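You operate a simulated robot arm through the tools that you are given. There is no shell and no other tool. Be economical: measure what you need, move in short steps, check, and stop when the job is done.

The job below is to be done with a simulated two-armed robot. You get a single attempt, and the scene is never put back.

## Task
Turn the brown calendar to Monday, switch the orange lamp off and tidy the teal pouch away.
Fine: hold calendar and lamp steady as you work them; the pouch goes in the upper chest drawer, shut it again. Where these are worked on the way, their far stop is far enough and under half their travel is too little: upper chest drawer.

The check looks at the end state, three seconds after you hand in, the way a careful person would. Anything else that was tipped, shoved, dropped, spilled or broken makes it a failure.

## Robot
Two 6-joint arms with two-finger parallel grippers on one trunk, on a base that drives. Base frame: it is fixed to the floor where the robot stands at the start and does not move with it; the origin is under the middle of the robot, x ahead of it, y to its left, z up; the surface under the hand at the start is at about z = 0.74. Lengths are in m, angles in rad, forces in N, time in s.
The left shoulder is at the start at [0.06, 0.187, 1.147], the right one opposite. With the tool pointing down near the work surface each hand reaches from about 0.1 to 0.58 m from the robot's upright axis, wherever it stands, measured 20 degrees to its own side. Places, roughly: inside of the upper chest drawer [0.5, -0.1, 0.5]; lamp button [0.5, 0.2, 1]; upper chest drawer [0.5, -0.1, 0.6]; weekday dial [0.5, -0.1, 0.8]. Payload 1.57 kg a hand.
Tool frame (each hand has its own): the origin (TCP) lies between the finger pads and is the grasp point; the fingertips stand 0.03 m ahead of it; z points along the fingers, y is the line along which they close. Largest opening 0.11 m; finger width 0.024, thickness 0.012; the body of the gripper, 0.048 by 0.112 m, starts 0.078 m behind the TCP.
Orientation is that of the tool frame in the base frame, as [roll, pitch, yaw] about the fixed x, y, z axes, in that order (R = Rz(yaw) Ry(pitch) Rx(roll)). With the fingers straight down and closing along the base's y, the tool's x points along the base's -x, its y along +y and its z along -z.

## Interface
- The arms move only by the tool jog_arm. It takes "left_plan", "right_plan" or both (then of equal length, played together; a hand with none holds still); each is a list that holds one entry, the list of rows, each a list of 7 numbers: the shift along the tool's x, y, z in m, then the turn, a rotation vector about the tool's x, y, z in rad, then the opening, from 0 (shut) to 1 (fully open). In form: [[[x, y, z, wx, wy, wz, hand], ...]]. A call has 1 to 20 rows; each row shifts and turns the commanded pose from where the row before left it, along the tool's axes as they then stand. A row lasts 0.2 s, in which the tool goes at most 0.05 m and 0.15 rad; a call with a longer step from one row to the next is refused whole, and so is a gripper value outside its range. Where a pose cannot be reached the arm comes as near as it can. A force on the tool above 70 N (or 10 N above the force at the start of the call, whichever is more), or a blocked arm, ends the call early, and 0.2 s more pass. Each finger travels about 0.153 m/s and halts on what it meets, pressing with about 31 N; the grip force reading is that of the motor and also rises with nothing between the fingers. The clock runs only during rows and for 0.2 s after the last one: add rows that do not move to give the fingers time. It gives the time, the measured TCP pose, the force on the tool (base axes), the opening and the grip force at its end, in the units of the frame above (readings bear some noise), with the torque about the TCP (base axes, N m) and any sound that the robot's microphone picked up.
- Cameras (640 x 400 px; columns grow to the right, rows downward): "scene" is now at [0.0101, -0.0197, 1.6804]; the picture's right is [-0.28, -0.96, 0.00], its down [-0.80, 0.24, -0.55] and it looks along [0.53, -0.16, -0.83] (base axes); focal length 258 px, centre (320, 200). "left" rides on the left gripper at [0.07, -0.016, -0.141] in its tool frame; the picture's right is [0.23, 0.97, 0.00], its down [-0.86, 0.20, -0.48] and it looks along [-0.47, 0.11, 0.88] (tool axes); focal length 222 px, centre (320, 200). "right" rides on the right gripper at [0.07, 0.016, -0.141] in its tool frame; the picture's right is [-0.23, 0.97, 0.00], its down [-0.86, -0.20, -0.48] and it looks along [-0.47, -0.11, 0.88] (tool axes); focal length 222 px, centre (320, 200). There is no depth. A picture from a camera that has moved, and an enlarged one, comes with that camera's place and axes in the base frame and with its lens.
- capture(camera): a new picture of that camera. The clock stands still meanwhile.
- slide_trunk(by): slides the trunk up (or, below 0, down) by that many m; the arms and the scene camera ride with it, the base frame stays. It gives what a move gives, with no picture.
- steer(legs): drives the robot by 1 to 6 legs, each [ahead, left, turn to the left] in m, m and rad, along the robot's own axes; the way and the turn of a leg run together, so that a leg with both is an arc; at most 1.5 m and 3.142 rad a leg. The arms and the cameras ride along, it lands a little off, and it stops where it bumps. It gives what a move gives.
- head_to(pan, tilt): turns the head with the scene camera to pan (to the left, within 1.501 rad either way) and tilt (down, from -0.506 to 1.204), counted from straight ahead of the robot. It gives what a move gives.
- zoom(camera, box): a new picture of the part [left, top, right, bottom] of that camera's present view, enlarged. The clock stands still meanwhile.
- sign_off(): hands the job in; it is judged then, once.

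Go step by step. Nothing tells you exact positions but the pictures and the camera data: compare them with the known pose of the tool, close in by small moves and look again before you grip or let go. The budget is 120 turns and 100 pictures, counting those below and the enlarged ones. Unless the task says otherwise, let go and move clear before handing in, and close with one line.

The tools are called after "Request:" as a command line: name --argument value ..., lists and objects as JSON in quotes. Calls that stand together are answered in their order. jog_arm: Moves the arms, as the interface text tells. Its arguments: {"type":"object","properties":{"left_plan":{"type":"array"},"right_plan":{"type":"array"}},"required":[]} The other tools are called the same way: slide_trunk (by) slides the trunk up or down; steer (legs) drives the base; head_to (pan, tilt) turns the head that bears the scene camera; capture (camera) takes a picture; zoom (camera, box) takes an enlarged picture of a part of a camera's view; sign_off () hands the job in.

At the start:

```text
t: 0.0
left_tool_pos: [0.4703, 0.068, 1.2448]
left_ee_rot: [3.141, 0.0, 3.141]
left_contact_force: [0.2, 0.2, -0.2]
left_moment: [0.03, -0.01, -0.01]
left_grip_width: 0.1099
left_grasp_force: 0.1
right_tool_pos: [0.3918, -0.257, 1.2896]
right_ee_rot: [-3.141, 0.001, 3.141]
right_contact_force: [-0.2, 0.1, 0.6]
right_moment: [-0.02, 0.0, 0.01]
right_grip_width: 0.11
right_grasp_force: 0.1
trunk travel left (down, up): [-0.775, 0.215]
robot x, y, heading: [-0.0003, -0.0026, 0.003]
head pan, tilt: [-0.286, 0.986]
```

scene: 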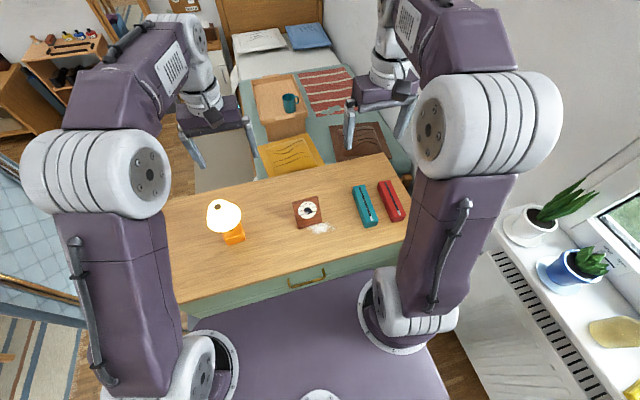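
right: 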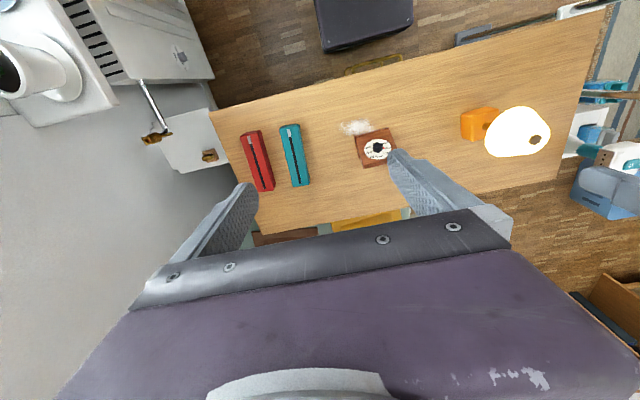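
left: 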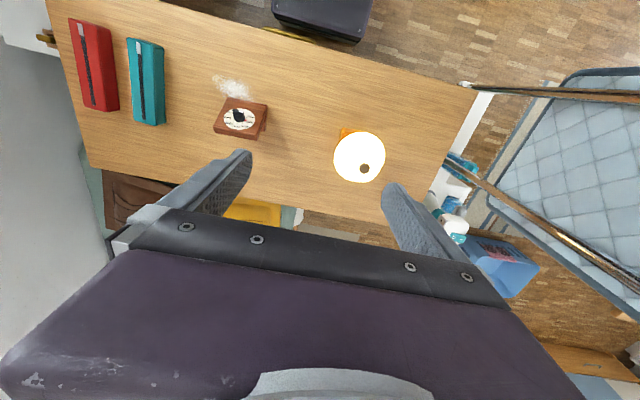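

I see a chest top with a lamp (left), a brown calendar with a dial, and a teal and a red pouch (right). First I look closer at the calendar, the lamp and the pouches.

Request:
zoom --camera "scene" --box '[270, 180, 350, 240]'

Request:
zoom --camera "scene" --box '[190, 180, 270, 260]'

Request:
zoom --camera "left" --box '[200, 70, 280, 150]'

Request:
zoom --camera "scene" --box '[160, 160, 420, 330]'

```text
6.67 times, centred on (310, 210) of scene
camera zoom: at [0.0101, -0.0197, 1.6804], right [-0.28, -0.96, 0.0], down [-0.8, 0.24, -0.55], along [0.53, -0.16, -0.83], focal length 1723 px, centre (387, 133)
```

zoom: 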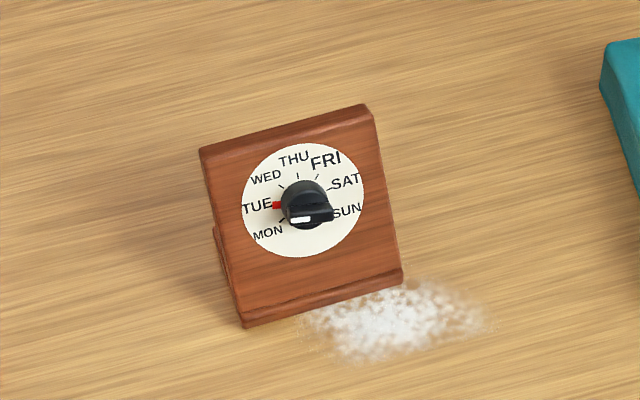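

```text
5.00 times, centred on (230, 220) of scene
camera zoom: at [0.0101, -0.0197, 1.6804], right [-0.28, -0.96, 0.0], down [-0.8, 0.24, -0.55], along [0.53, -0.16, -0.83], focal length 1292 px, centre (770, 100)
```

zoom: 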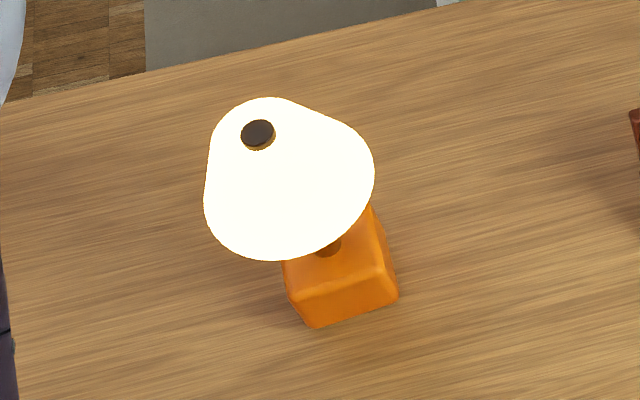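

```text
5.00 times, centred on (240, 110) of left
camera zoom: at [0.3988, 0.0503, 1.3855], right [-0.23, 0.97, 0.0], down [0.86, 0.2, 0.48], along [0.47, 0.11, -0.88], focal length 1111 px, centre (720, 650)
```

zoom: 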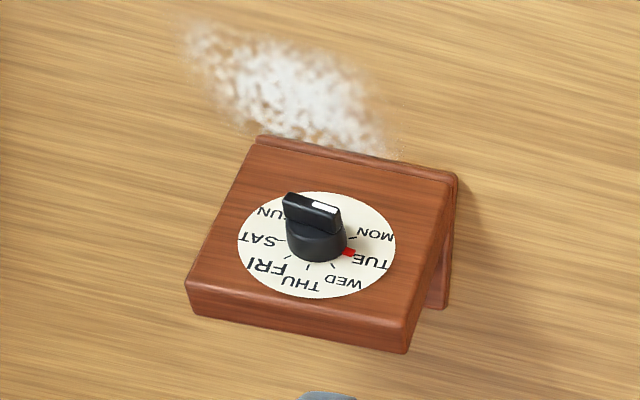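

```text
2.35 times, centred on (290, 245) of scene
camera zoom: at [0.0101, -0.0197, 1.6804], right [-0.28, -0.96, 0.0], down [-0.8, 0.24, -0.55], along [0.53, -0.16, -0.83], focal length 608 px, centre (391, 94)
```

zoom: 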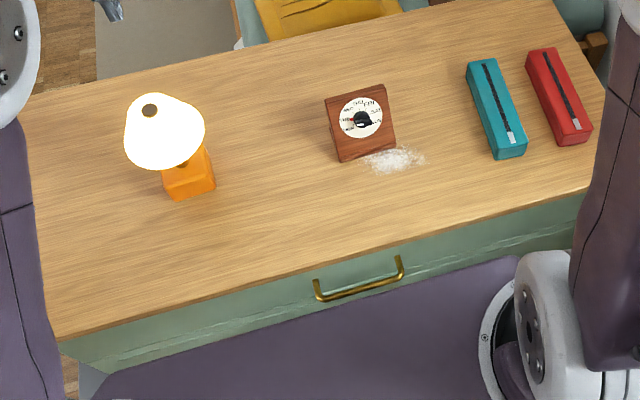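

The dial stands at TUE (labels 40° apart, MON being 40° counter-clockwise). The face leans back about 45° with the knob at about (0.53, -0.127, 0.80). I bring the right hand to a stand-off in front of the dial, and move the left hand aside.

Request:
jog_arm --right_plan '[[[-0.005, 0.013, 0.036, 0, 0, 0, 1], [-0.005, 0.013, 0.036, 0, 0, 0, 1], [-0.005, 0.013, 0.036, 0, 0, 0, 1], [-0.005, 0.013, 0.036, 0, 0, 0, 1], [-0.005, 0.013, 0.036, 0, 0, 0, 1], [-0.005, 0.013, 0.036, 0, 0, 0, 1], [-0.005, 0.013, 0.036, 0, 0, 0, 1], [-0.005, 0.013, 0.036, 0, 0, 0, 1], [-0.005, 0.013, 0.036, 0, 0, 0, 1], [-0.005, 0.013, 0.036, 0, 0, 0, 1], [0, 0, 0, 0, -0.131, 0, 1], [0, 0, 0, 0, -0.131, 0, 1], [0, 0, 0, 0, -0.131, 0, 1], [0, 0, 0, 0, -0.131, 0, 1], [0, 0, 0, 0, -0.131, 0, 1], [0, 0, 0, 0, -0.131, 0, 1], [0, 0, 0, 0, 0, 0, 1]]]' --left_plan '[[[0, 0.02, 0, 0, 0, 0, 1], [0, 0.02, 0, 0, 0, 0, 1], [0, 0.02, 0, 0, 0, 0, 1], [0, 0.02, 0, 0, 0, 0, 1], [0, 0.02, 0, 0, 0, 0, 1], [0, 0, 0, 0, 0, 0, 1], [0, 0, 0, 0, 0, 0, 1], [0, 0, 0, 0, 0, 0, 1], [0, 0, 0, 0, 0, 0, 1], [0, 0, 0, 0, 0, 0, 1], [0, 0, 0, 0, 0, 0, 1], [0, 0, 0, 0, 0, 0, 1], [0, 0, 0, 0, 0, 0, 1], [0, 0, 0, 0, 0, 0, 1], [0, 0, 0, 0, 0, 0, 1], [0, 0, 0, 0, 0, 0, 1], [0, 0, 0, 0, 0, 0, 1]]]'

Request:
capture --camera "right"

Request:
capture --camera "left"

```text
t: 3.6
left_tool_pos: [0.4686, 0.167, 1.246]
left_ee_rot: [3.141, 0.0, 3.141]
left_contact_force: [-0.1, 0.3, -0.9]
left_moment: [0.0, 0.02, -0.01]
left_grip_width: 0.1098
left_grasp_force: 0.1
right_tool_pos: [0.4653, -0.1194, 0.9419]
right_ee_rot: [-3.139, 0.776, 3.141]
right_contact_force: [-0.5, 0.0, 0.3]
right_moment: [0.01, -0.03, -0.01]
right_grip_width: 0.1099
right_grasp_force: 0.2
right hand out of reach, approached as far as the arm can: row 12, 16
trunk travel left (down, up): [-0.775, 0.215]
robot x, y, heading: [0.0004, 0.0002, -0.001]
head pan, tilt: [-0.286, 0.986]
```

```text
92 pictures are left
camera right: at [0.3157, -0.1027, 0.9942], right [0.16, 0.97, 0.16], down [0.28, -0.2, 0.94], along [0.95, -0.11, -0.3], focal length 222 px, centre (320, 200)
```

right: 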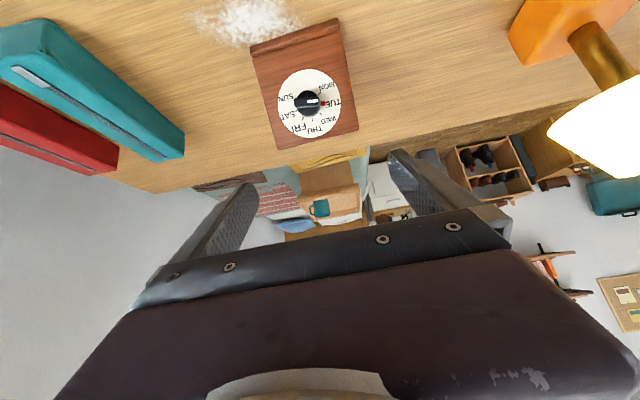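

```text
91 pictures are left
camera left: at [0.3985, 0.15, 1.3858], right [-0.23, 0.97, 0.0], down [0.86, 0.2, 0.48], along [0.47, 0.11, -0.88], focal length 222 px, centre (320, 200)
```

left: 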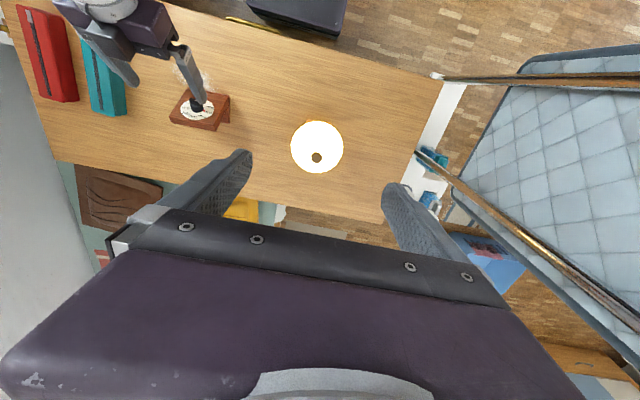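

The right arm is a little too folded here, so I'll back the base off about 0.15 m. First a closer look at the dial and the board.

Request:
zoom --camera "right" --box '[240, 10, 370, 160]'

Request:
steer --legs '[[-0.15, 0, 0]]'

Request:
capture --camera "scene"

```text
2.67 times, centred on (305, 85) of right
camera zoom: at [0.3157, -0.1027, 0.9942], right [0.16, 0.97, 0.16], down [0.28, -0.2, 0.94], along [0.95, -0.11, -0.3], focal length 592 px, centre (360, 507)
```

zoom: 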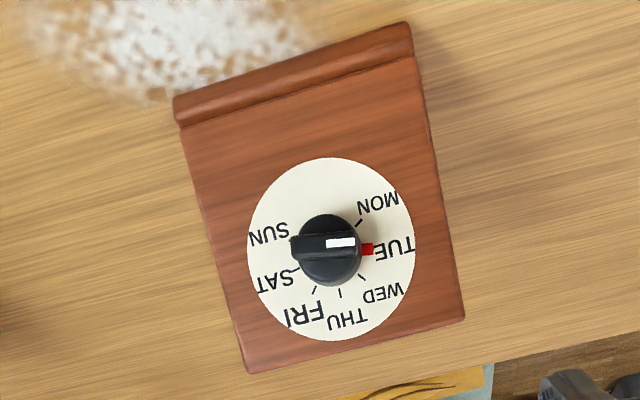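

```text
t: 5.0
left_tool_pos: [0.324, 0.1678, 1.2445]
left_ee_rot: [3.141, -0.002, 3.141]
left_contact_force: [0.2, -0.2, 0.2]
left_moment: [-0.01, 0.02, -0.01]
left_grip_width: 0.1102
left_grasp_force: 0.1
right_tool_pos: [0.319, -0.1195, 0.9402]
right_ee_rot: [-3.141, 0.772, 3.14]
right_contact_force: [1.2, 0.2, 0.1]
right_moment: [0.0, 0.03, -0.02]
right_grip_width: 0.11
right_grasp_force: 0.1
trunk travel left (down, up): [-0.775, 0.215]
robot x, y, heading: [-0.1465, 0.0012, 0.004]
head pan, tilt: [-0.286, 0.986]
```

```text
89 pictures are left
camera scene: at [-0.1356, -0.0196, 1.6804], right [-0.28, -0.96, 0.0], down [-0.8, 0.24, -0.55], along [0.53, -0.16, -0.83], focal length 258 px, centre (320, 200)
```

scene: 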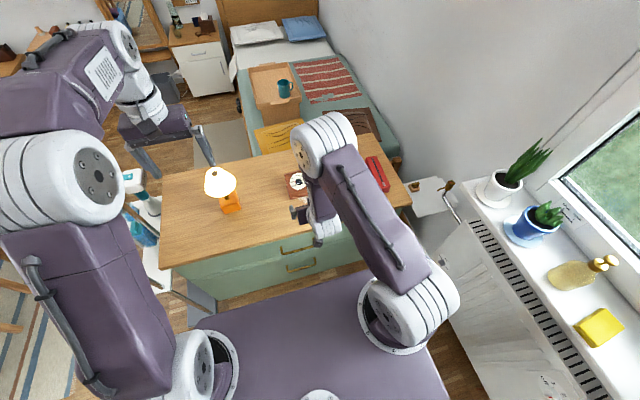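

Face tilt is about 45° and the board is square to the y axis. My plan is for the left hand to come straight down and straddle the board by its sides (0.10 m wide), while the right hand turns the knob from the front at 45°. I drive back in and a little to the right, so both arms reach.

Request:
steer --legs '[[0.146, -0.1, 0]]'

Request:
capture --camera "left"

```text
t: 6.5
left_tool_pos: [0.4638, 0.0703, 1.2458]
left_ee_rot: [-3.139, 0.003, -3.141]
left_contact_force: [0.0, 0.7, 1.3]
left_moment: [-0.02, -0.01, 0.03]
left_grip_width: 0.1101
left_grasp_force: 0.1
right_tool_pos: [0.461, -0.2168, 0.9436]
right_ee_rot: [-3.138, 0.777, -3.14]
right_contact_force: [-0.1, 0.6, 0.1]
right_moment: [0.0, -0.01, -0.03]
right_grip_width: 0.1099
right_grasp_force: 0.0
trunk travel left (down, up): [-0.775, 0.215]
robot x, y, heading: [-0.0039, -0.1006, 0.002]
head pan, tilt: [-0.286, 0.986]
```

```text
88 pictures are left
camera left: at [0.3933, 0.0526, 1.3863], right [-0.23, 0.97, 0.0], down [0.85, 0.2, 0.48], along [0.47, 0.11, -0.88], focal length 222 px, centre (320, 200)
```

left: 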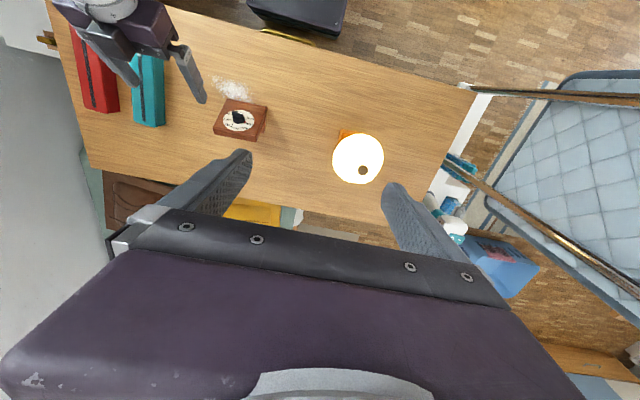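

I bring the left hand above the calendar board and roll the right gripper so its fingers will close across the knob's bar.

Request:
jog_arm --left_plan '[[[-0.00925, -0.0163, 0.0247, 0, 0, 0, 1], [-0.00925, -0.0163, 0.0247, 0, 0, 0, 1], [-0.00925, -0.0163, 0.0247, 0, 0, 0, 1], [-0.00925, -0.0163, 0.0247, 0, 0, 0, 1], [-0.00925, -0.0163, 0.0247, 0, 0, 0, 1], [-0.00925, -0.0163, 0.0247, 0, 0, 0, 1], [-0.00925, -0.0163, 0.0247, 0, 0, 0, 1], [-0.00925, -0.0163, 0.0247, 0, 0, 0, 1], [-0.00925, -0.0163, 0.0247, 0, 0, 0, 1], [-0.00925, -0.0163, 0.0247, 0, 0, 0, 1], [-0.00925, -0.0163, 0.0247, 0, 0, 0, 1], [-0.00925, -0.0163, 0.0247, 0, 0, 0, 1], [0, 0, 0, 0, 0, 0, 1]]]' --right_plan '[[[0, 0, 0, 0, 0, -0.14, 1], [0, 0, 0, 0, 0, -0.14, 1], [0, 0, 0, 0, 0, -0.14, 1], [0, 0, 0, 0, 0, -0.14, 1], [0, 0, 0, 0, 0, -0.14, 1], [0, 0, 0, 0, 0, -0.14, 1], [0, 0, 0, 0, 0, -0.14, 1], [0, 0, 0, 0, 0, -0.14, 1], [0, 0, 0, 0, 0, -0.14, 1], [0, 0, 0, 0, 0, -0.136, 1], [0, 0, 0, 0, 0, 0, 1], [0, 0, 0, 0, 0, 0, 1], [0, 0, 0, 0, 0, 0, 1]]]'

Request:
capture --camera "left"

Request:
capture --camera "right"

Request:
capture --camera "scene"

```text
t: 9.3
left_tool_pos: [0.5553, -0.1186, 0.95]
left_ee_rot: [-3.141, 0.001, -3.14]
left_contact_force: [0.3, 0.8, 0.4]
left_moment: [0.0, 0.01, -0.03]
left_grip_width: 0.11
left_grasp_force: 0.0
left hand out of reach, approached as far as the arm can: row 11, 12
right_tool_pos: [0.463, -0.218, 0.941]
right_ee_rot: [-2.376, 0.122, -1.699]
right_contact_force: [-0.5, -0.8, 0.4]
right_moment: [0.01, 0.0, 0.02]
right_grip_width: 0.11
right_grasp_force: 0.1
trunk travel left (down, up): [-0.775, 0.215]
robot x, y, heading: [-0.0018, -0.0981, 0.005]
head pan, tilt: [-0.286, 0.986]
```

```text
87 pictures are left
camera left: at [0.4839, -0.136, 1.091], right [-0.23, 0.97, 0.0], down [0.86, 0.2, 0.48], along [0.47, 0.11, -0.88], focal length 222 px, centre (320, 200)
```

left: 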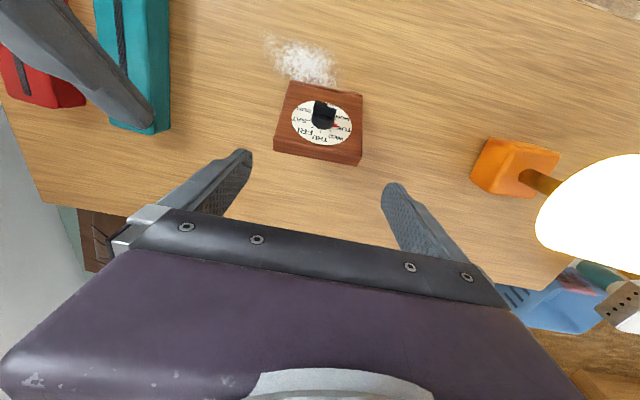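

```text
86 pictures are left
camera right: at [0.3427, -0.2836, 1.0233], right [-0.66, 0.39, -0.64], down [-0.09, 0.81, 0.58], along [0.75, 0.44, -0.5], focal length 222 px, centre (320, 200)
```

right: 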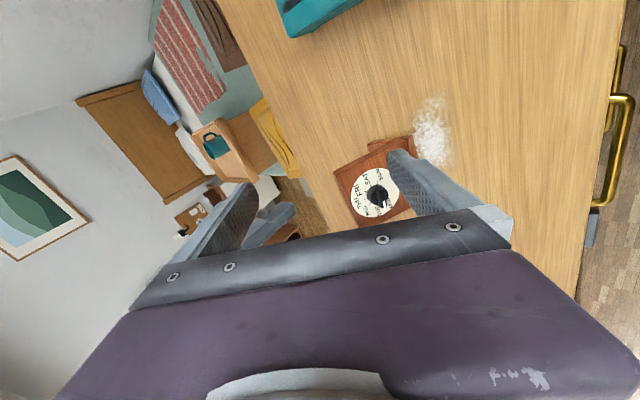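

```text
85 pictures are left
camera scene: at [0.0074, -0.1186, 1.6804], right [-0.28, -0.96, 0.0], down [-0.8, 0.24, -0.55], along [0.53, -0.16, -0.83], focal length 258 px, centre (320, 200)
```

scene: 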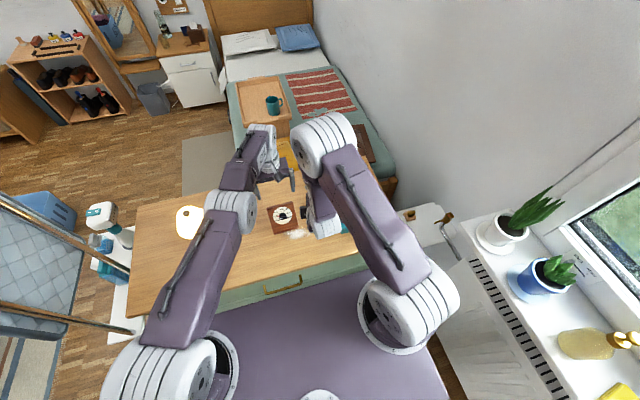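

The left arm just falls short, so I lift both hands clear, lower the trunk and shift a little more to the right.

Request:
jog_arm --left_plan '[[[0, 0, -0.04, 0, 0, 0, 1], [0, 0, -0.04, 0, 0, 0, 1], [0, 0, -0.04, 0, 0, 0, 1], [0, 0, -0.04, 0, 0, 0, 1]]]' --right_plan '[[[0, 0, -0.03, 0, 0, 0, 1], [0, 0, -0.03, 0, 0, 0, 1], [0, 0, -0.03, 0, 0, 0, 1], [0, 0, -0.03, 0, 0, 0, 1]]]'

Request:
steer --legs '[[0, -0.07, 0]]'

Request:
slide_trunk --by -0.12

Request:
capture --camera "scene"

```text
t: 10.3
left_tool_pos: [0.5443, -0.1145, 1.1101]
left_ee_rot: [-3.141, 0.001, 3.141]
left_contact_force: [-0.9, 0.2, -0.3]
left_moment: [0.0, -0.03, 0.0]
left_grip_width: 0.1099
left_grasp_force: 0.0
left hand out of reach, approached as far as the arm can: row 4
right_tool_pos: [0.42, -0.1983, 1.0172]
right_ee_rot: [-2.374, 0.118, -1.7]
right_contact_force: [0.8, 0.1, 0.6]
right_moment: [0.02, 0.01, 0.02]
right_grip_width: 0.11
right_grasp_force: 0.1
right hand out of reach, approached as far as the arm can: row 1, 2, 3, 4
trunk travel left (down, up): [-0.775, 0.215]
robot x, y, heading: [-0.0054, -0.0989, 0.004]
head pan, tilt: [-0.286, 0.986]
```

```text
t: 11.3
left_tool_pos: [0.545, -0.1807, 1.1088]
left_ee_rot: [-3.14, 0.001, -3.141]
left_contact_force: [0.6, -0.5, -0.5]
left_moment: [-0.03, -0.01, -0.02]
left_grip_width: 0.1099
left_grasp_force: 0.0
right_tool_pos: [0.4205, -0.2665, 1.0162]
right_ee_rot: [-2.375, 0.118, -1.698]
right_contact_force: [0.5, -0.2, -0.2]
right_moment: [-0.03, 0.04, -0.03]
right_grip_width: 0.1101
right_grasp_force: 0.1
trunk travel left (down, up): [-0.775, 0.215]
robot x, y, heading: [0.0001, -0.1699, -0.003]
head pan, tilt: [-0.286, 0.986]
```

```text
t: 12.8
left_tool_pos: [0.5452, -0.1837, 0.989]
left_ee_rot: [-3.139, -0.001, -3.138]
left_contact_force: [0.1, 0.1, -0.2]
left_moment: [0.0, -0.02, 0.01]
left_grip_width: 0.11
left_grasp_force: 0.0
right_tool_pos: [0.4209, -0.269, 0.8967]
right_ee_rot: [-2.373, 0.119, -1.698]
right_contact_force: [-0.1, -1.0, -0.4]
right_moment: [-0.02, -0.02, 0.01]
right_grip_width: 0.11
right_grasp_force: 0.0
trunk travel left (down, up): [-0.655, 0.335]
robot x, y, heading: [-0.0053, -0.1684, 0.001]
head pan, tilt: [-0.286, 0.986]
```

```text
84 pictures are left
camera scene: at [0.007, -0.1882, 1.5605], right [-0.28, -0.96, 0.0], down [-0.8, 0.23, -0.55], along [0.53, -0.16, -0.83], focal length 258 px, centre (320, 200)
```

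scene: 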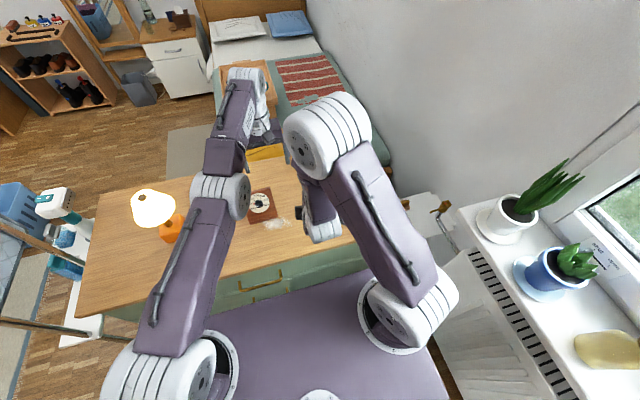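

Both arms have room now. I bring the left hand over the board's upper edge and look.

Request:
jog_arm --left_plan '[[[-0.009, 0.0193, 0.023, 0, 0, 0, 1], [-0.009, 0.0193, 0.023, 0, 0, 0, 1], [-0.009, 0.0193, 0.023, 0, 0, 0, 1], [0, 0, 0, 0, 0, 0, 1]]]'

Request:
capture --camera "left"

Request:
capture --camera "right"

```text
t: 13.8
left_tool_pos: [0.5729, -0.125, 0.9201]
left_ee_rot: [3.141, -0.002, -3.14]
left_contact_force: [0.1, 0.3, 0.1]
left_moment: [0.01, -0.01, -0.01]
left_grip_width: 0.1099
left_grasp_force: 0.0
right_tool_pos: [0.4204, -0.2701, 0.8967]
right_ee_rot: [-2.375, 0.121, -1.699]
right_contact_force: [-1.0, -0.2, 0.2]
right_moment: [-0.01, 0.01, -0.04]
right_grip_width: 0.11
right_grasp_force: 0.2
trunk travel left (down, up): [-0.655, 0.335]
robot x, y, heading: [-0.0031, -0.1693, 0.002]
head pan, tilt: [-0.286, 0.986]
```

```text
83 pictures are left
camera left: at [0.5033, -0.1434, 1.0606], right [-0.23, 0.97, 0.0], down [0.86, 0.2, 0.48], along [0.46, 0.11, -0.88], focal length 222 px, centre (320, 200)
```

left: 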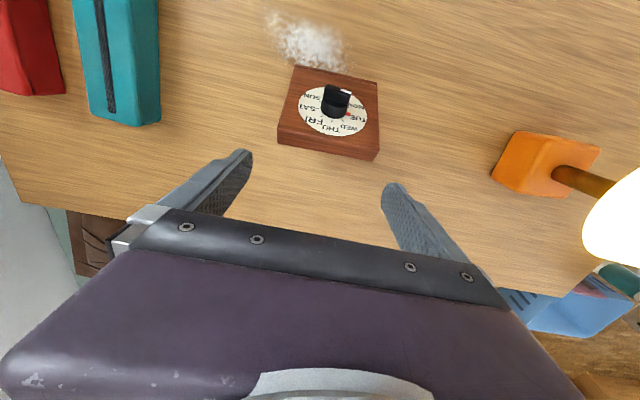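

```text
82 pictures are left
camera right: at [0.301, -0.335, 0.9779], right [-0.66, 0.39, -0.64], down [-0.09, 0.81, 0.58], along [0.75, 0.44, -0.5], focal length 222 px, centre (320, 200)
```

right: 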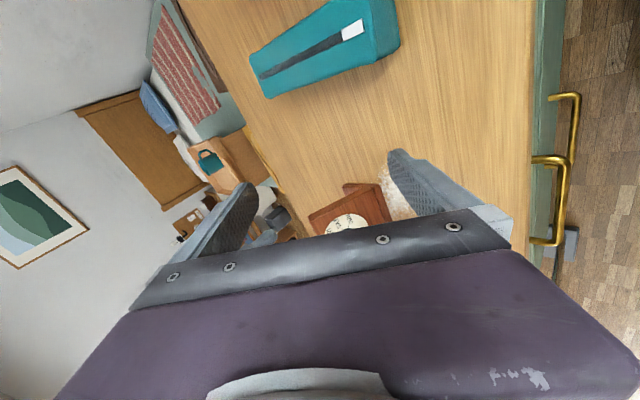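

The board is about 0.102 m wide, tight but inside the 0.11 opening. I descend to just above its top edge (~z 0.838) to check the alignment.

Request:
jog_arm --left_plan '[[[0.004, 0.001, 0.018, 0, 0, 0, 1], [0.004, 0.001, 0.018, 0, 0, 0, 1], [0, 0, 0, 0, 0, 0, 1]]]'

Request:
zoom --camera "left" --box '[200, 40, 440, 220]'

```text
t: 14.6
left_tool_pos: [0.5745, -0.1274, 0.884]
left_ee_rot: [3.14, -0.003, -3.141]
left_contact_force: [-0.7, 0.2, 0.0]
left_moment: [-0.02, 0.02, 0.0]
left_grip_width: 0.1099
left_grasp_force: 0.0
left hand out of reach, approached as far as the arm can: row 1, 2
right_tool_pos: [0.4198, -0.2696, 0.8956]
right_ee_rot: [-2.376, 0.121, -1.698]
right_contact_force: [-0.8, 0.3, 0.1]
right_moment: [0.0, 0.01, -0.02]
right_grip_width: 0.1101
right_grasp_force: 0.1
trunk travel left (down, up): [-0.655, 0.335]
robot x, y, heading: [-0.0035, -0.1665, -0.003]
head pan, tilt: [-0.286, 0.986]
```

```text
2.22 times, centred on (320, 130) of left
camera zoom: at [0.5044, -0.144, 1.0249], right [-0.23, 0.97, 0.0], down [0.86, 0.2, 0.48], along [0.46, 0.11, -0.88], focal length 494 px, centre (320, 356)
```

zoom: 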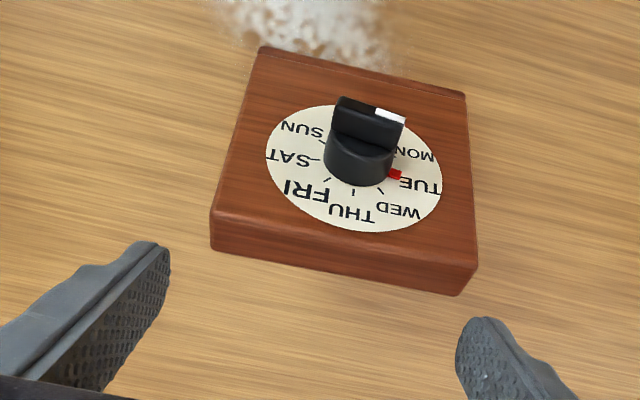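

Measured: dial centre (0.528, -0.1235, 0.808), top edge at z≈0.84, x≈0.55, board centre y≈-0.1225. I move the left hand to x 0.545 and centre it, and tilt and bring the right hand to a stand-off in line with the knob.

Request:
jog_arm --left_plan '[[[0.015, 0.0025, 0, 0, 0, 0, 1], [0.015, 0.0025, 0, 0, 0, 0, 1], [0, 0, 0, 0, 0, 0, 1], [0, 0, 0, 0, 0, 0, 1]]]' --right_plan '[[[0, 0, 0, 0.0887, -0.0157, 0, 0.5], [0, 0, 0, 0, 0, 0, 0.5], [0, 0, 0, 0, 0, 0, 0.5], [0, 0, 0, 0, 0, 0, 0.5]]]'

Request:
zoom --camera "left" --box '[200, 40, 440, 220]'

```text
t: 15.6
left_tool_pos: [0.5748, -0.1269, 0.884]
left_ee_rot: [-3.141, -0.004, -3.139]
left_contact_force: [0.6, -0.5, 1.0]
left_moment: [-0.01, -0.01, -0.02]
left_grip_width: 0.11
left_grasp_force: 0.0
left hand out of reach, approached as far as the arm can: row 1, 2
right_tool_pos: [0.4313, -0.2624, 0.9115]
right_ee_rot: [-2.294, 0.128, -1.688]
right_contact_force: [0.6, 0.0, -0.3]
right_moment: [0.04, -0.01, -0.01]
right_grip_width: 0.0548
right_grasp_force: 0.0
right hand out of reach, approached as far as the arm can: row 1
trunk travel left (down, up): [-0.655, 0.335]
robot x, y, heading: [-0.0023, -0.1759, 0.0]
head pan, tilt: [-0.286, 0.986]
```

```text
2.22 times, centred on (320, 130) of left
camera zoom: at [0.5041, -0.145, 1.025], right [-0.23, 0.97, 0.0], down [0.86, 0.2, 0.48], along [0.46, 0.11, -0.88], focal length 494 px, centre (320, 356)
```

zoom: 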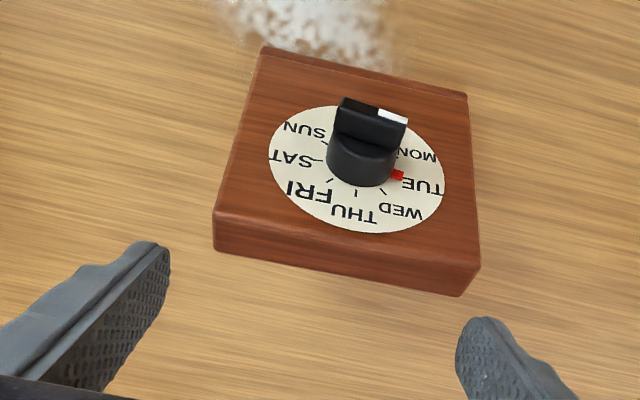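

The left hand can't come closer here, and I suspect the folded right arm with its raised elbow is crowding it. I'll swap roles and back off: the left hand turns the knob, while the right hand presses down on the board's top right corner. That corner is the one that would lift when the knob turns counter-clockwise.

Request:
jog_arm --left_plan '[[[0, 0, -0.035, 0, 0, 0, 1], [0, 0, -0.035, 0, 0, 0, 1]]]'

Request:
steer --legs '[[-0.12, 0.05, 0]]'

Request:
capture --camera "scene"

```text
t: 16.2
left_tool_pos: [0.573, -0.1271, 0.955]
left_ee_rot: [3.14, -0.001, -3.139]
left_contact_force: [-0.2, -0.2, 0.2]
left_moment: [-0.02, 0.01, -0.01]
left_grip_width: 0.11
left_grasp_force: 0.0
right_tool_pos: [0.4314, -0.2623, 0.9113]
right_ee_rot: [-2.294, 0.128, -1.687]
right_contact_force: [-0.6, -0.1, -0.4]
right_moment: [0.02, 0.02, -0.03]
right_grip_width: 0.055
right_grasp_force: 0.0
trunk travel left (down, up): [-0.655, 0.335]
robot x, y, heading: [-0.0103, -0.1713, -0.002]
head pan, tilt: [-0.286, 0.986]
```

```text
t: 17.5
left_tool_pos: [0.4549, -0.0774, 0.9533]
left_ee_rot: [-3.142, 0.001, -3.137]
left_contact_force: [0.0, -0.3, 0.0]
left_moment: [-0.02, -0.01, -0.03]
left_grip_width: 0.1103
left_grasp_force: 0.1
right_tool_pos: [0.312, -0.2138, 0.9109]
right_ee_rot: [-2.294, 0.13, -1.689]
right_contact_force: [0.1, 0.2, 0.5]
right_moment: [0.0, -0.01, -0.01]
right_grip_width: 0.0548
right_grasp_force: 0.0
trunk travel left (down, up): [-0.655, 0.335]
robot x, y, heading: [-0.1206, -0.1155, 0.001]
head pan, tilt: [-0.286, 0.986]
```

```text
79 pictures are left
camera scene: at [-0.1116, -0.1394, 1.5604], right [-0.28, -0.96, 0.0], down [-0.8, 0.23, -0.55], along [0.53, -0.16, -0.83], focal length 258 px, centre (320, 200)
```

scene: 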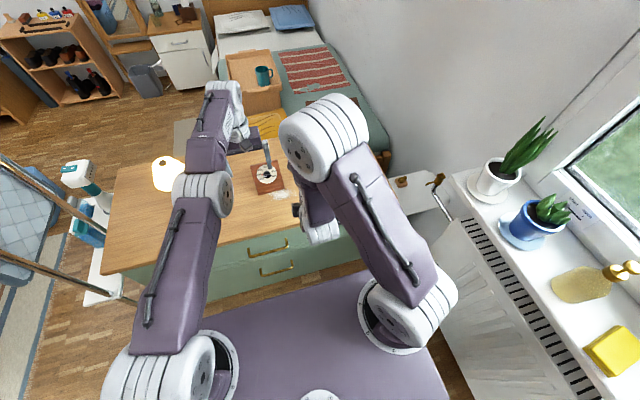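

Backing off gave room. I set the orientations now: left pitched toward the dial with its fingers across the bar, right turned to come from the front-right with its fingers shut.

Request:
jog_arm --left_plan '[[[0, 0, 0, 0, -0.146, 0, 0.5], [0, 0, 0, 0, -0.146, 0, 0.5], [0, 0, 0, 0, -0.146, 0, 0.5], [0, 0, 0, 0, -0.146, 0, 0.5], [0, 0, 0, 0, -0.146, 0, 0.5], [0, 0, 0, 0, -0.146, 0, 0.5], [0, 0, 0, 0, 0, 0.1454, 0.5], [0, 0, 0, 0, 0, 0.1454, 0.5], [0, 0, 0, 0, 0, 0.1454, 0.5], [0, 0, 0, 0, 0, 0.1454, 0.5], [0, 0, 0, 0, 0, 0.1454, 0.5], [0, 0, 0, 0, 0, 0.1454, 0.5], [0, 0, 0, 0, 0, 0.1454, 0.5], [0, 0, 0, 0, 0, 0.1454, 0.5], [0, 0, 0, 0, 0, 0.1454, 0.5], [0, 0, 0, 0, 0, 0.1454, 0.5], [0, 0, 0, 0, 0, 0.1454, 0.5], [0, 0, 0, 0, 0, 0.1454, 0.5], [0, 0, 0, 0, 0, 0, 0.5]]]' --right_plan '[[[0, 0, 0, -0.0188, -0.106, -0.0896, 0], [0, 0, 0, -0.0188, -0.106, -0.0896, 0], [0, 0, 0, -0.0188, -0.106, -0.0896, 0], [0, 0, 0, -0.0188, -0.106, -0.0896, 0], [0, 0, 0, -0.0188, -0.106, -0.0896, 0], [0, 0, 0, -0.0188, -0.106, -0.0896, 0], [0, 0, 0, 0, 0, 0, 0], [0, 0, 0, 0, 0, 0, 0], [0, 0, 0, 0, 0, 0, 0], [0, 0, 0, 0, 0, 0, 0], [0, 0, 0, 0, 0, 0, 0], [0, 0, 0, 0, 0, 0, 0], [0, 0, 0, 0, 0, 0, 0], [0, 0, 0, 0, 0, 0, 0], [0, 0, 0, 0, 0, 0, 0], [0, 0, 0, 0, 0, 0, 0], [0, 0, 0, 0, 0, 0, 0], [0, 0, 0, 0, 0, 0, 0], [0, 0, 0, 0, 0, 0, 0]]]'

Request:
capture --camera "scene"

Request:
capture --camera "left"

Request:
capture --camera "right"

```text
t: 21.5
left_tool_pos: [0.6188, -0.1391, 1.0093]
left_ee_rot: [2.273, -0.135, 1.458]
left_contact_force: [0.1, 0.8, -0.4]
left_moment: [0.01, -0.04, -0.02]
left_grip_width: 0.0551
left_grasp_force: 0.1
left hand out of reach, approached as far as the arm can: row 1, 2, 3, 4, 5, 6
right_tool_pos: [0.3196, -0.2104, 0.9104]
right_ee_rot: [-2.292, 0.145, -0.85]
right_contact_force: [-0.4, -0.2, -0.5]
right_moment: [-0.02, -0.02, 0.01]
right_grip_width: 0.0001
right_grasp_force: 21.6
right hand out of reach, approached as far as the arm can: row 1
trunk travel left (down, up): [-0.655, 0.335]
robot x, y, heading: [-0.121, -0.1214, 0.002]
head pan, tilt: [-0.286, 0.986]
```

```text
78 pictures are left
camera scene: at [-0.1123, -0.1393, 1.5604], right [-0.28, -0.96, 0.0], down [-0.8, 0.23, -0.55], along [0.53, -0.16, -0.83], focal length 258 px, centre (320, 200)
```

scene: 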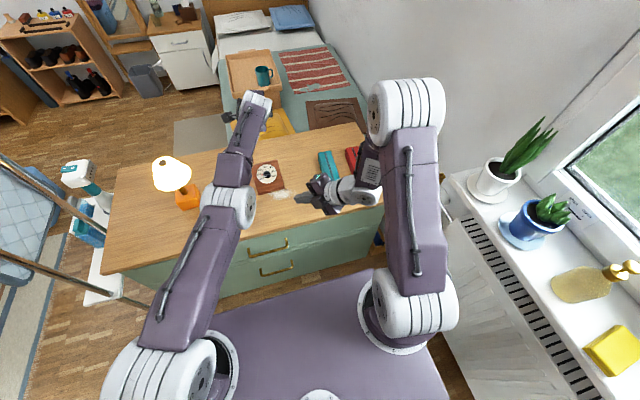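

```text
77 pictures are left
camera left: at [0.507, -0.0696, 1.0964], right [0.64, 0.05, 0.77], down [-0.34, -0.88, 0.34], along [0.69, -0.48, -0.54], focal length 222 px, centre (320, 200)
```

left: 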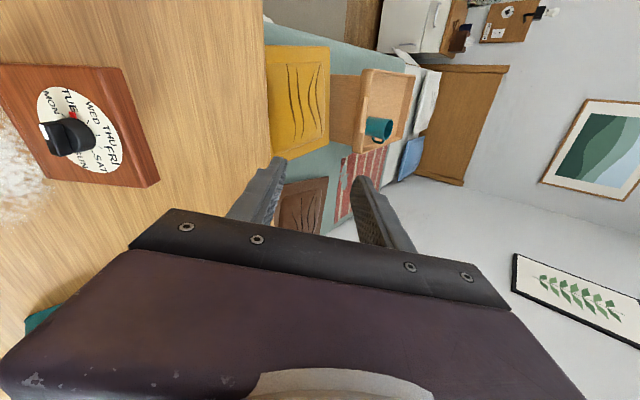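

```text
76 pictures are left
camera right: at [0.2842, -0.3489, 0.9809], right [-0.7, -0.18, -0.69], down [-0.69, 0.43, 0.59], along [0.2, 0.88, -0.42], focal length 222 px, centre (320, 200)
```

right: 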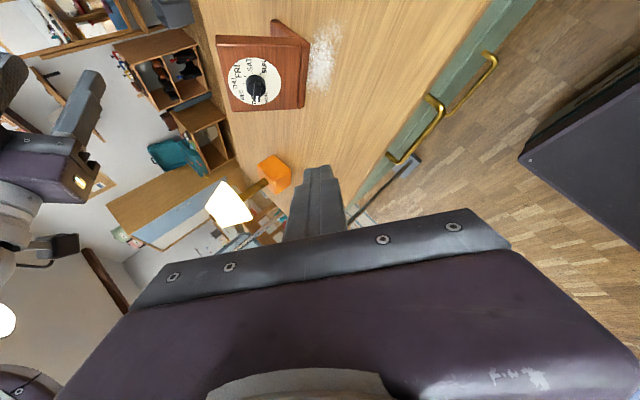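

The left arm drifted out while turning, but its orientation is right (pointing 40° down, fingers across the bar). I bring it back to the stand-off before the dial.

Request:
jog_arm --left_plan '[[[-0.0037, -0.0359, -0.007, 0, 0, 0, 0.5], [-0.0037, -0.0359, -0.007, 0, 0, 0, 0.5], [-0.0037, -0.0359, -0.007, 0, 0, 0, 0.5], [-0.0037, -0.0359, -0.007, 0, 0, 0, 0.5], [-0.0037, -0.0359, -0.007, 0, 0, 0, 0.5], [-0.0037, -0.0359, -0.007, 0, 0, 0, 0.5], [0, 0, 0, 0, 0, 0, 0.5]]]'

Request:
capture --camera "left"

Request:
capture --camera "scene"

```text
t: 23.1
left_tool_pos: [0.5816, -0.1913, 0.8646]
left_ee_rot: [2.266, -0.133, 1.462]
left_contact_force: [4.3, 0.4, 17.6]
left_moment: [0.29, 0.36, -0.1]
left_grip_width: 0.0404
left_grasp_force: 0.2
left hand out of reach, approached as far as the arm can: row 1, 2, 3, 4, 5, 6
right_tool_pos: [0.3178, -0.2111, 0.9115]
right_ee_rot: [-2.29, 0.143, -0.849]
right_contact_force: [0.8, -0.7, 0.3]
right_moment: [-0.01, 0.01, -0.01]
right_grip_width: 0.0001
right_grasp_force: 21.6
trunk travel left (down, up): [-0.655, 0.335]
robot x, y, heading: [-0.1193, -0.116, 0.004]
head pan, tilt: [-0.286, 0.986]
```

```text
75 pictures are left
camera left: at [0.4695, -0.121, 0.9503], right [0.63, 0.06, 0.77], down [-0.34, -0.88, 0.34], along [0.7, -0.48, -0.54], focal length 222 px, centre (320, 200)
```

left: 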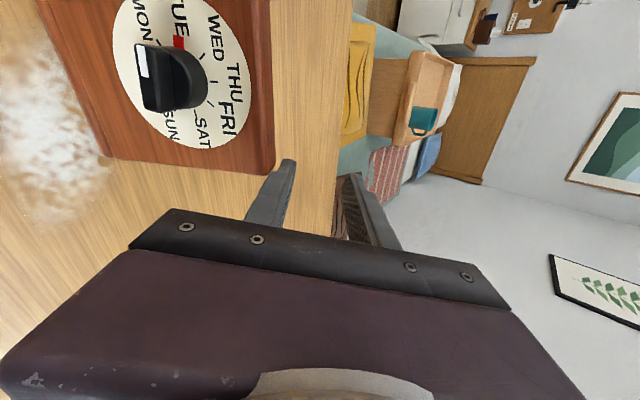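

```text
74 pictures are left
camera scene: at [-0.1149, -0.1386, 1.5607], right [-0.28, -0.96, 0.0], down [-0.8, 0.23, -0.55], along [0.53, -0.16, -0.83], focal length 258 px, centre (320, 200)
```

scene: 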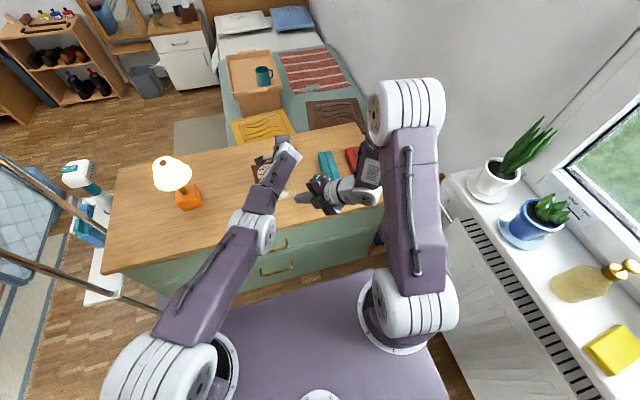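

The left hand touched the board's corner (17 N), so I lift it straight off now and check that the calendar hasn't moved.

Request:
jog_arm --left_plan '[[[0.004, 0.0227, -0.0192, 0, 0, 0, 0.5], [0.0054, 0.0302, -0.0256, 0, 0, 0, 0.5], [0.0054, 0.0302, -0.0256, 0, 0, 0, 0.5], [0.0054, 0.0302, -0.0256, 0, 0, 0, 0.5], [0.0054, 0.0302, -0.0256, 0, 0, 0, 0.5]]]'

Request:
capture --camera "left"

Request:
zoom --camera "scene" --box '[200, 120, 360, 220]'

```text
t: 24.3
left_tool_pos: [0.5895, -0.1948, 1.0501]
left_ee_rot: [2.273, -0.135, 1.459]
left_contact_force: [-0.2, 0.4, 0.1]
left_moment: [0.01, 0.05, 0.01]
left_grip_width: 0.055
left_grasp_force: 0.0
left hand out of reach, approached as far as the arm can: row 1, 2
right_tool_pos: [0.319, -0.2104, 0.911]
right_ee_rot: [-2.291, 0.146, -0.847]
right_contact_force: [0.2, 0.2, 0.4]
right_moment: [0.04, -0.01, -0.01]
right_grip_width: 0.0
right_grasp_force: 21.2
trunk travel left (down, up): [-0.655, 0.335]
robot x, y, heading: [-0.1214, -0.1183, 0.001]
head pan, tilt: [-0.286, 0.986]
```

```text
73 pictures are left
camera left: at [0.4773, -0.1251, 1.1363], right [0.64, 0.06, 0.77], down [-0.34, -0.88, 0.34], along [0.69, -0.48, -0.54], focal length 222 px, centre (320, 200)
```

left: 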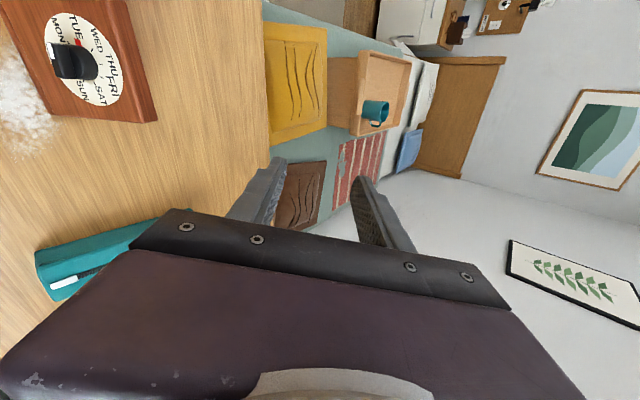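

```text
4.00 times, centred on (280, 170) of scene
camera zoom: at [-0.1135, -0.1392, 1.5604], right [-0.28, -0.96, 0.0], down [-0.8, 0.23, -0.55], along [0.53, -0.16, -0.83], focal length 1034 px, centre (480, 320)
```

zoom: 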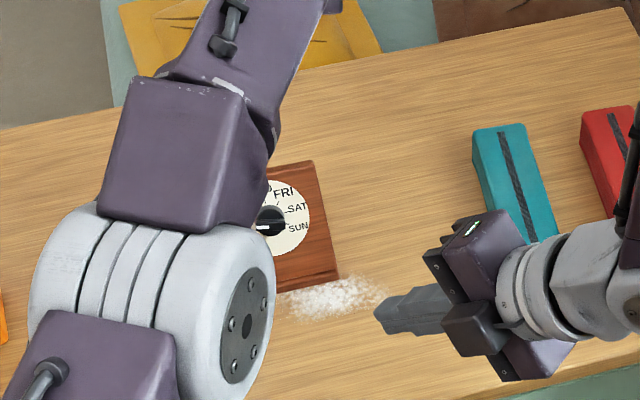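

The calendar appears in place. I take the left arm back to its home-like posture (lift, unroll, unpitch), since it sits in an awkward stretched configuration.

Request:
jog_arm --left_plan '[[[0.0045, 0.0252, -0.0213, 0, 0, 0, 0.5], [0.0045, 0.0252, -0.0213, 0, 0, 0, 0.5], [0.0045, 0.0252, -0.0213, 0, 0, 0, 0.5], [0, 0, 0, 0, 0, -0.1454, 0.5], [0, 0, 0, 0, 0, -0.1454, 0.5], [0, 0, 0, 0, 0, -0.1454, 0.5], [0, 0, 0, 0, 0, -0.1454, 0.5], [0, 0, 0, 0, 0, -0.1454, 0.5], [0, 0, 0, 0, 0, -0.1454, 0.5], [0, 0, 0, 0, 0, -0.1454, 0.5], [0, 0, 0, 0, 0, -0.1454, 0.5], [0, 0, 0, 0, 0, -0.1454, 0.5], [0, 0, 0, 0, 0, -0.1454, 0.5], [0, 0, 0, 0, 0, -0.1454, 0.5], [0, 0, 0, 0, 0, -0.1454, 0.5], [0, 0, 0, 0, 0.146, 0, 0.5], [0, 0, 0, 0, 0.146, 0, 0.5], [0, 0, 0, 0, 0.146, 0, 0.5], [0, 0, 0, 0, 0.146, 0, 0.5], [0, 0, 0, 0, 0.146, 0, 0.5]]]'

```text
t: 28.5
left_tool_pos: [0.4429, -0.1374, 1.0877]
left_ee_rot: [-3.141, 0.194, -3.141]
left_contact_force: [0.1, -0.6, -0.3]
left_moment: [0.0, -0.01, 0.0]
left_grip_width: 0.0552
left_grasp_force: 0.1
left hand out of reach, approached as far as the arm can: row 1, 2, 3, 16, 17, 18, 19, 20
right_tool_pos: [0.32, -0.2098, 0.9108]
right_ee_rot: [-2.291, 0.148, -0.847]
right_contact_force: [-0.6, 0.7, -0.1]
right_moment: [-0.01, 0.01, -0.02]
right_grip_width: 0.0
right_grasp_force: 21.6
trunk travel left (down, up): [-0.655, 0.335]
robot x, y, heading: [-0.1241, -0.118, 0.003]
head pan, tilt: [-0.286, 0.986]
```

I now think "out of reach" came from the two arms blocking each other. I move the left hand away first, then bring the right hand to a stand-off above the board's top right corner.

Request:
jog_arm --left_plan '[[[0, 0.03, -0.005, 0, 0, 0, 0.5], [0, 0.03, -0.005, 0, 0, 0, 0.5], [0, 0.03, -0.005, 0, 0, 0, 0.5], [0, 0.03, -0.005, 0, 0, 0, 0.5], [0, 0.03, 0, 0, 0, 0, 0.5]]]'

Request:
jog_arm --right_plan '[[[0.0197, -0.0247, 0.0198, 0, 0, 0, 0], [0.0197, -0.0247, 0.0198, 0, 0, 0, 0], [0.0197, -0.0247, 0.0198, 0, 0, 0, 0], [0.0197, -0.0247, 0.0198, 0, 0, 0, 0], [0.0197, -0.0247, 0.0198, 0, 0, 0, 0], [0.0197, -0.0247, 0.0198, 0, 0, 0, 0], [0, 0, 0, 0, 0, 0, 0]]]'

Request:
capture --camera "right"

Request:
capture --camera "scene"

```text
t: 29.7
left_tool_pos: [0.4415, 0.0133, 1.1095]
left_ee_rot: [-3.139, 0.145, -3.14]
left_contact_force: [-0.2, 0.0, 0.4]
left_moment: [0.0, 0.04, -0.03]
left_grip_width: 0.0549
left_grasp_force: 0.0
right_tool_pos: [0.3191, -0.2105, 0.9099]
right_ee_rot: [-2.293, 0.146, -0.849]
right_contact_force: [0.7, 0.2, 0.6]
right_moment: [-0.03, -0.02, -0.01]
right_grip_width: 0.0001
right_grasp_force: 21.2
trunk travel left (down, up): [-0.655, 0.335]
robot x, y, heading: [-0.122, -0.115, 0.003]
head pan, tilt: [-0.286, 0.986]
```

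```text
t: 31.3
left_tool_pos: [0.4405, 0.0118, 1.1087]
left_ee_rot: [-3.14, 0.146, 3.141]
left_contact_force: [-0.1, -0.1, -0.1]
left_moment: [0.02, -0.02, 0.02]
left_grip_width: 0.0552
left_grasp_force: 0.1
right_tool_pos: [0.5403, -0.1785, 0.9256]
right_ee_rot: [-2.291, 0.148, -0.849]
right_contact_force: [0.0, 0.3, -0.2]
right_moment: [-0.01, 0.01, -0.02]
right_grip_width: 0.0001
right_grasp_force: 21.1
trunk travel left (down, up): [-0.655, 0.335]
robot x, y, heading: [-0.1246, -0.1236, 0.003]
head pan, tilt: [-0.286, 0.986]
```

```text
71 pictures are left
camera right: at [0.5054, -0.3169, 0.9953], right [-0.7, -0.18, -0.69], down [-0.69, 0.43, 0.59], along [0.2, 0.88, -0.42], focal length 222 px, centre (320, 200)
```

right: 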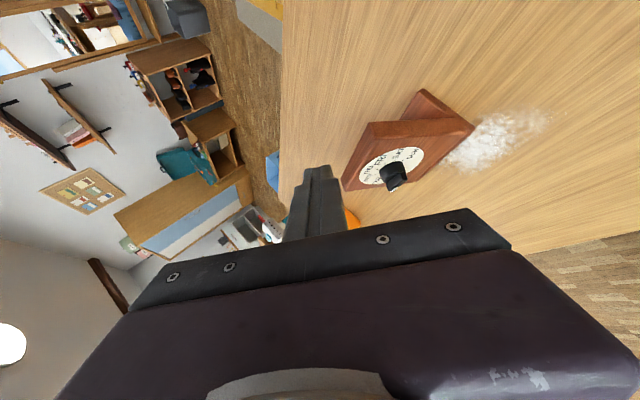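

```text
70 pictures are left
camera scene: at [-0.1131, -0.1392, 1.5604], right [-0.28, -0.96, 0.0], down [-0.8, 0.23, -0.55], along [0.53, -0.16, -0.83], focal length 258 px, centre (320, 200)
```

scene: 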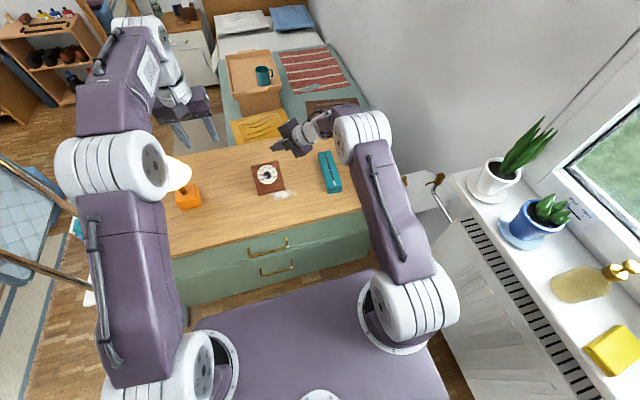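

The right hand is placed well and the side view shows a rear strut foot at about x 0.556. Now I orient the left hand again, with the right arm out of its way.

Request:
jog_arm --left_plan '[[[0, 0, 0, 0, -0.146, 0, 0.5], [0, 0, 0, 0, -0.146, 0, 0.5], [0, 0, 0, 0, -0.146, 0, 0.5], [0, 0, 0, 0, -0.146, 0, 0.5], [0, 0, 0, 0, -0.146, 0, 0.5], [0, 0, 0, 0, 0, 0.1454, 0.5], [0, 0, 0, 0, 0, 0.1454, 0.5], [0, 0, 0, 0, 0, 0.1454, 0.5], [0, 0, 0, 0, 0, 0.1454, 0.5], [0, 0, 0, 0, 0, 0.1454, 0.5], [0, 0, 0, 0, 0, 0.1454, 0.5], [0, 0, 0, 0, 0, 0.1454, 0.5], [0, 0, 0, 0, 0, 0.1454, 0.5], [0, 0, 0, 0, 0, 0.1454, 0.5], [0, 0, 0, 0, 0, 0.1454, 0.5], [0, 0, 0, 0, 0, 0.1454, 0.5], [0, 0, 0, 0, 0, 0.1454, 0.5], [0, 0, 0, 0, 0, 0, 0.5]]]'

```text
t: 35.1
left_tool_pos: [0.4403, 0.0137, 1.1075]
left_ee_rot: [2.272, -0.134, 1.458]
left_contact_force: [0.5, -0.2, 0.1]
left_moment: [0.0, -0.03, 0.01]
left_grip_width: 0.0549
left_grasp_force: 0.0
right_tool_pos: [0.5407, -0.1789, 0.924]
right_ee_rot: [-2.292, 0.146, -0.848]
right_contact_force: [-0.8, -0.4, 0.1]
right_moment: [-0.05, -0.01, 0.01]
right_grip_width: 0.0001
right_grasp_force: 21.4
trunk travel left (down, up): [-0.655, 0.335]
robot x, y, heading: [-0.12, -0.1203, 0.005]
head pan, tilt: [-0.286, 0.986]
```

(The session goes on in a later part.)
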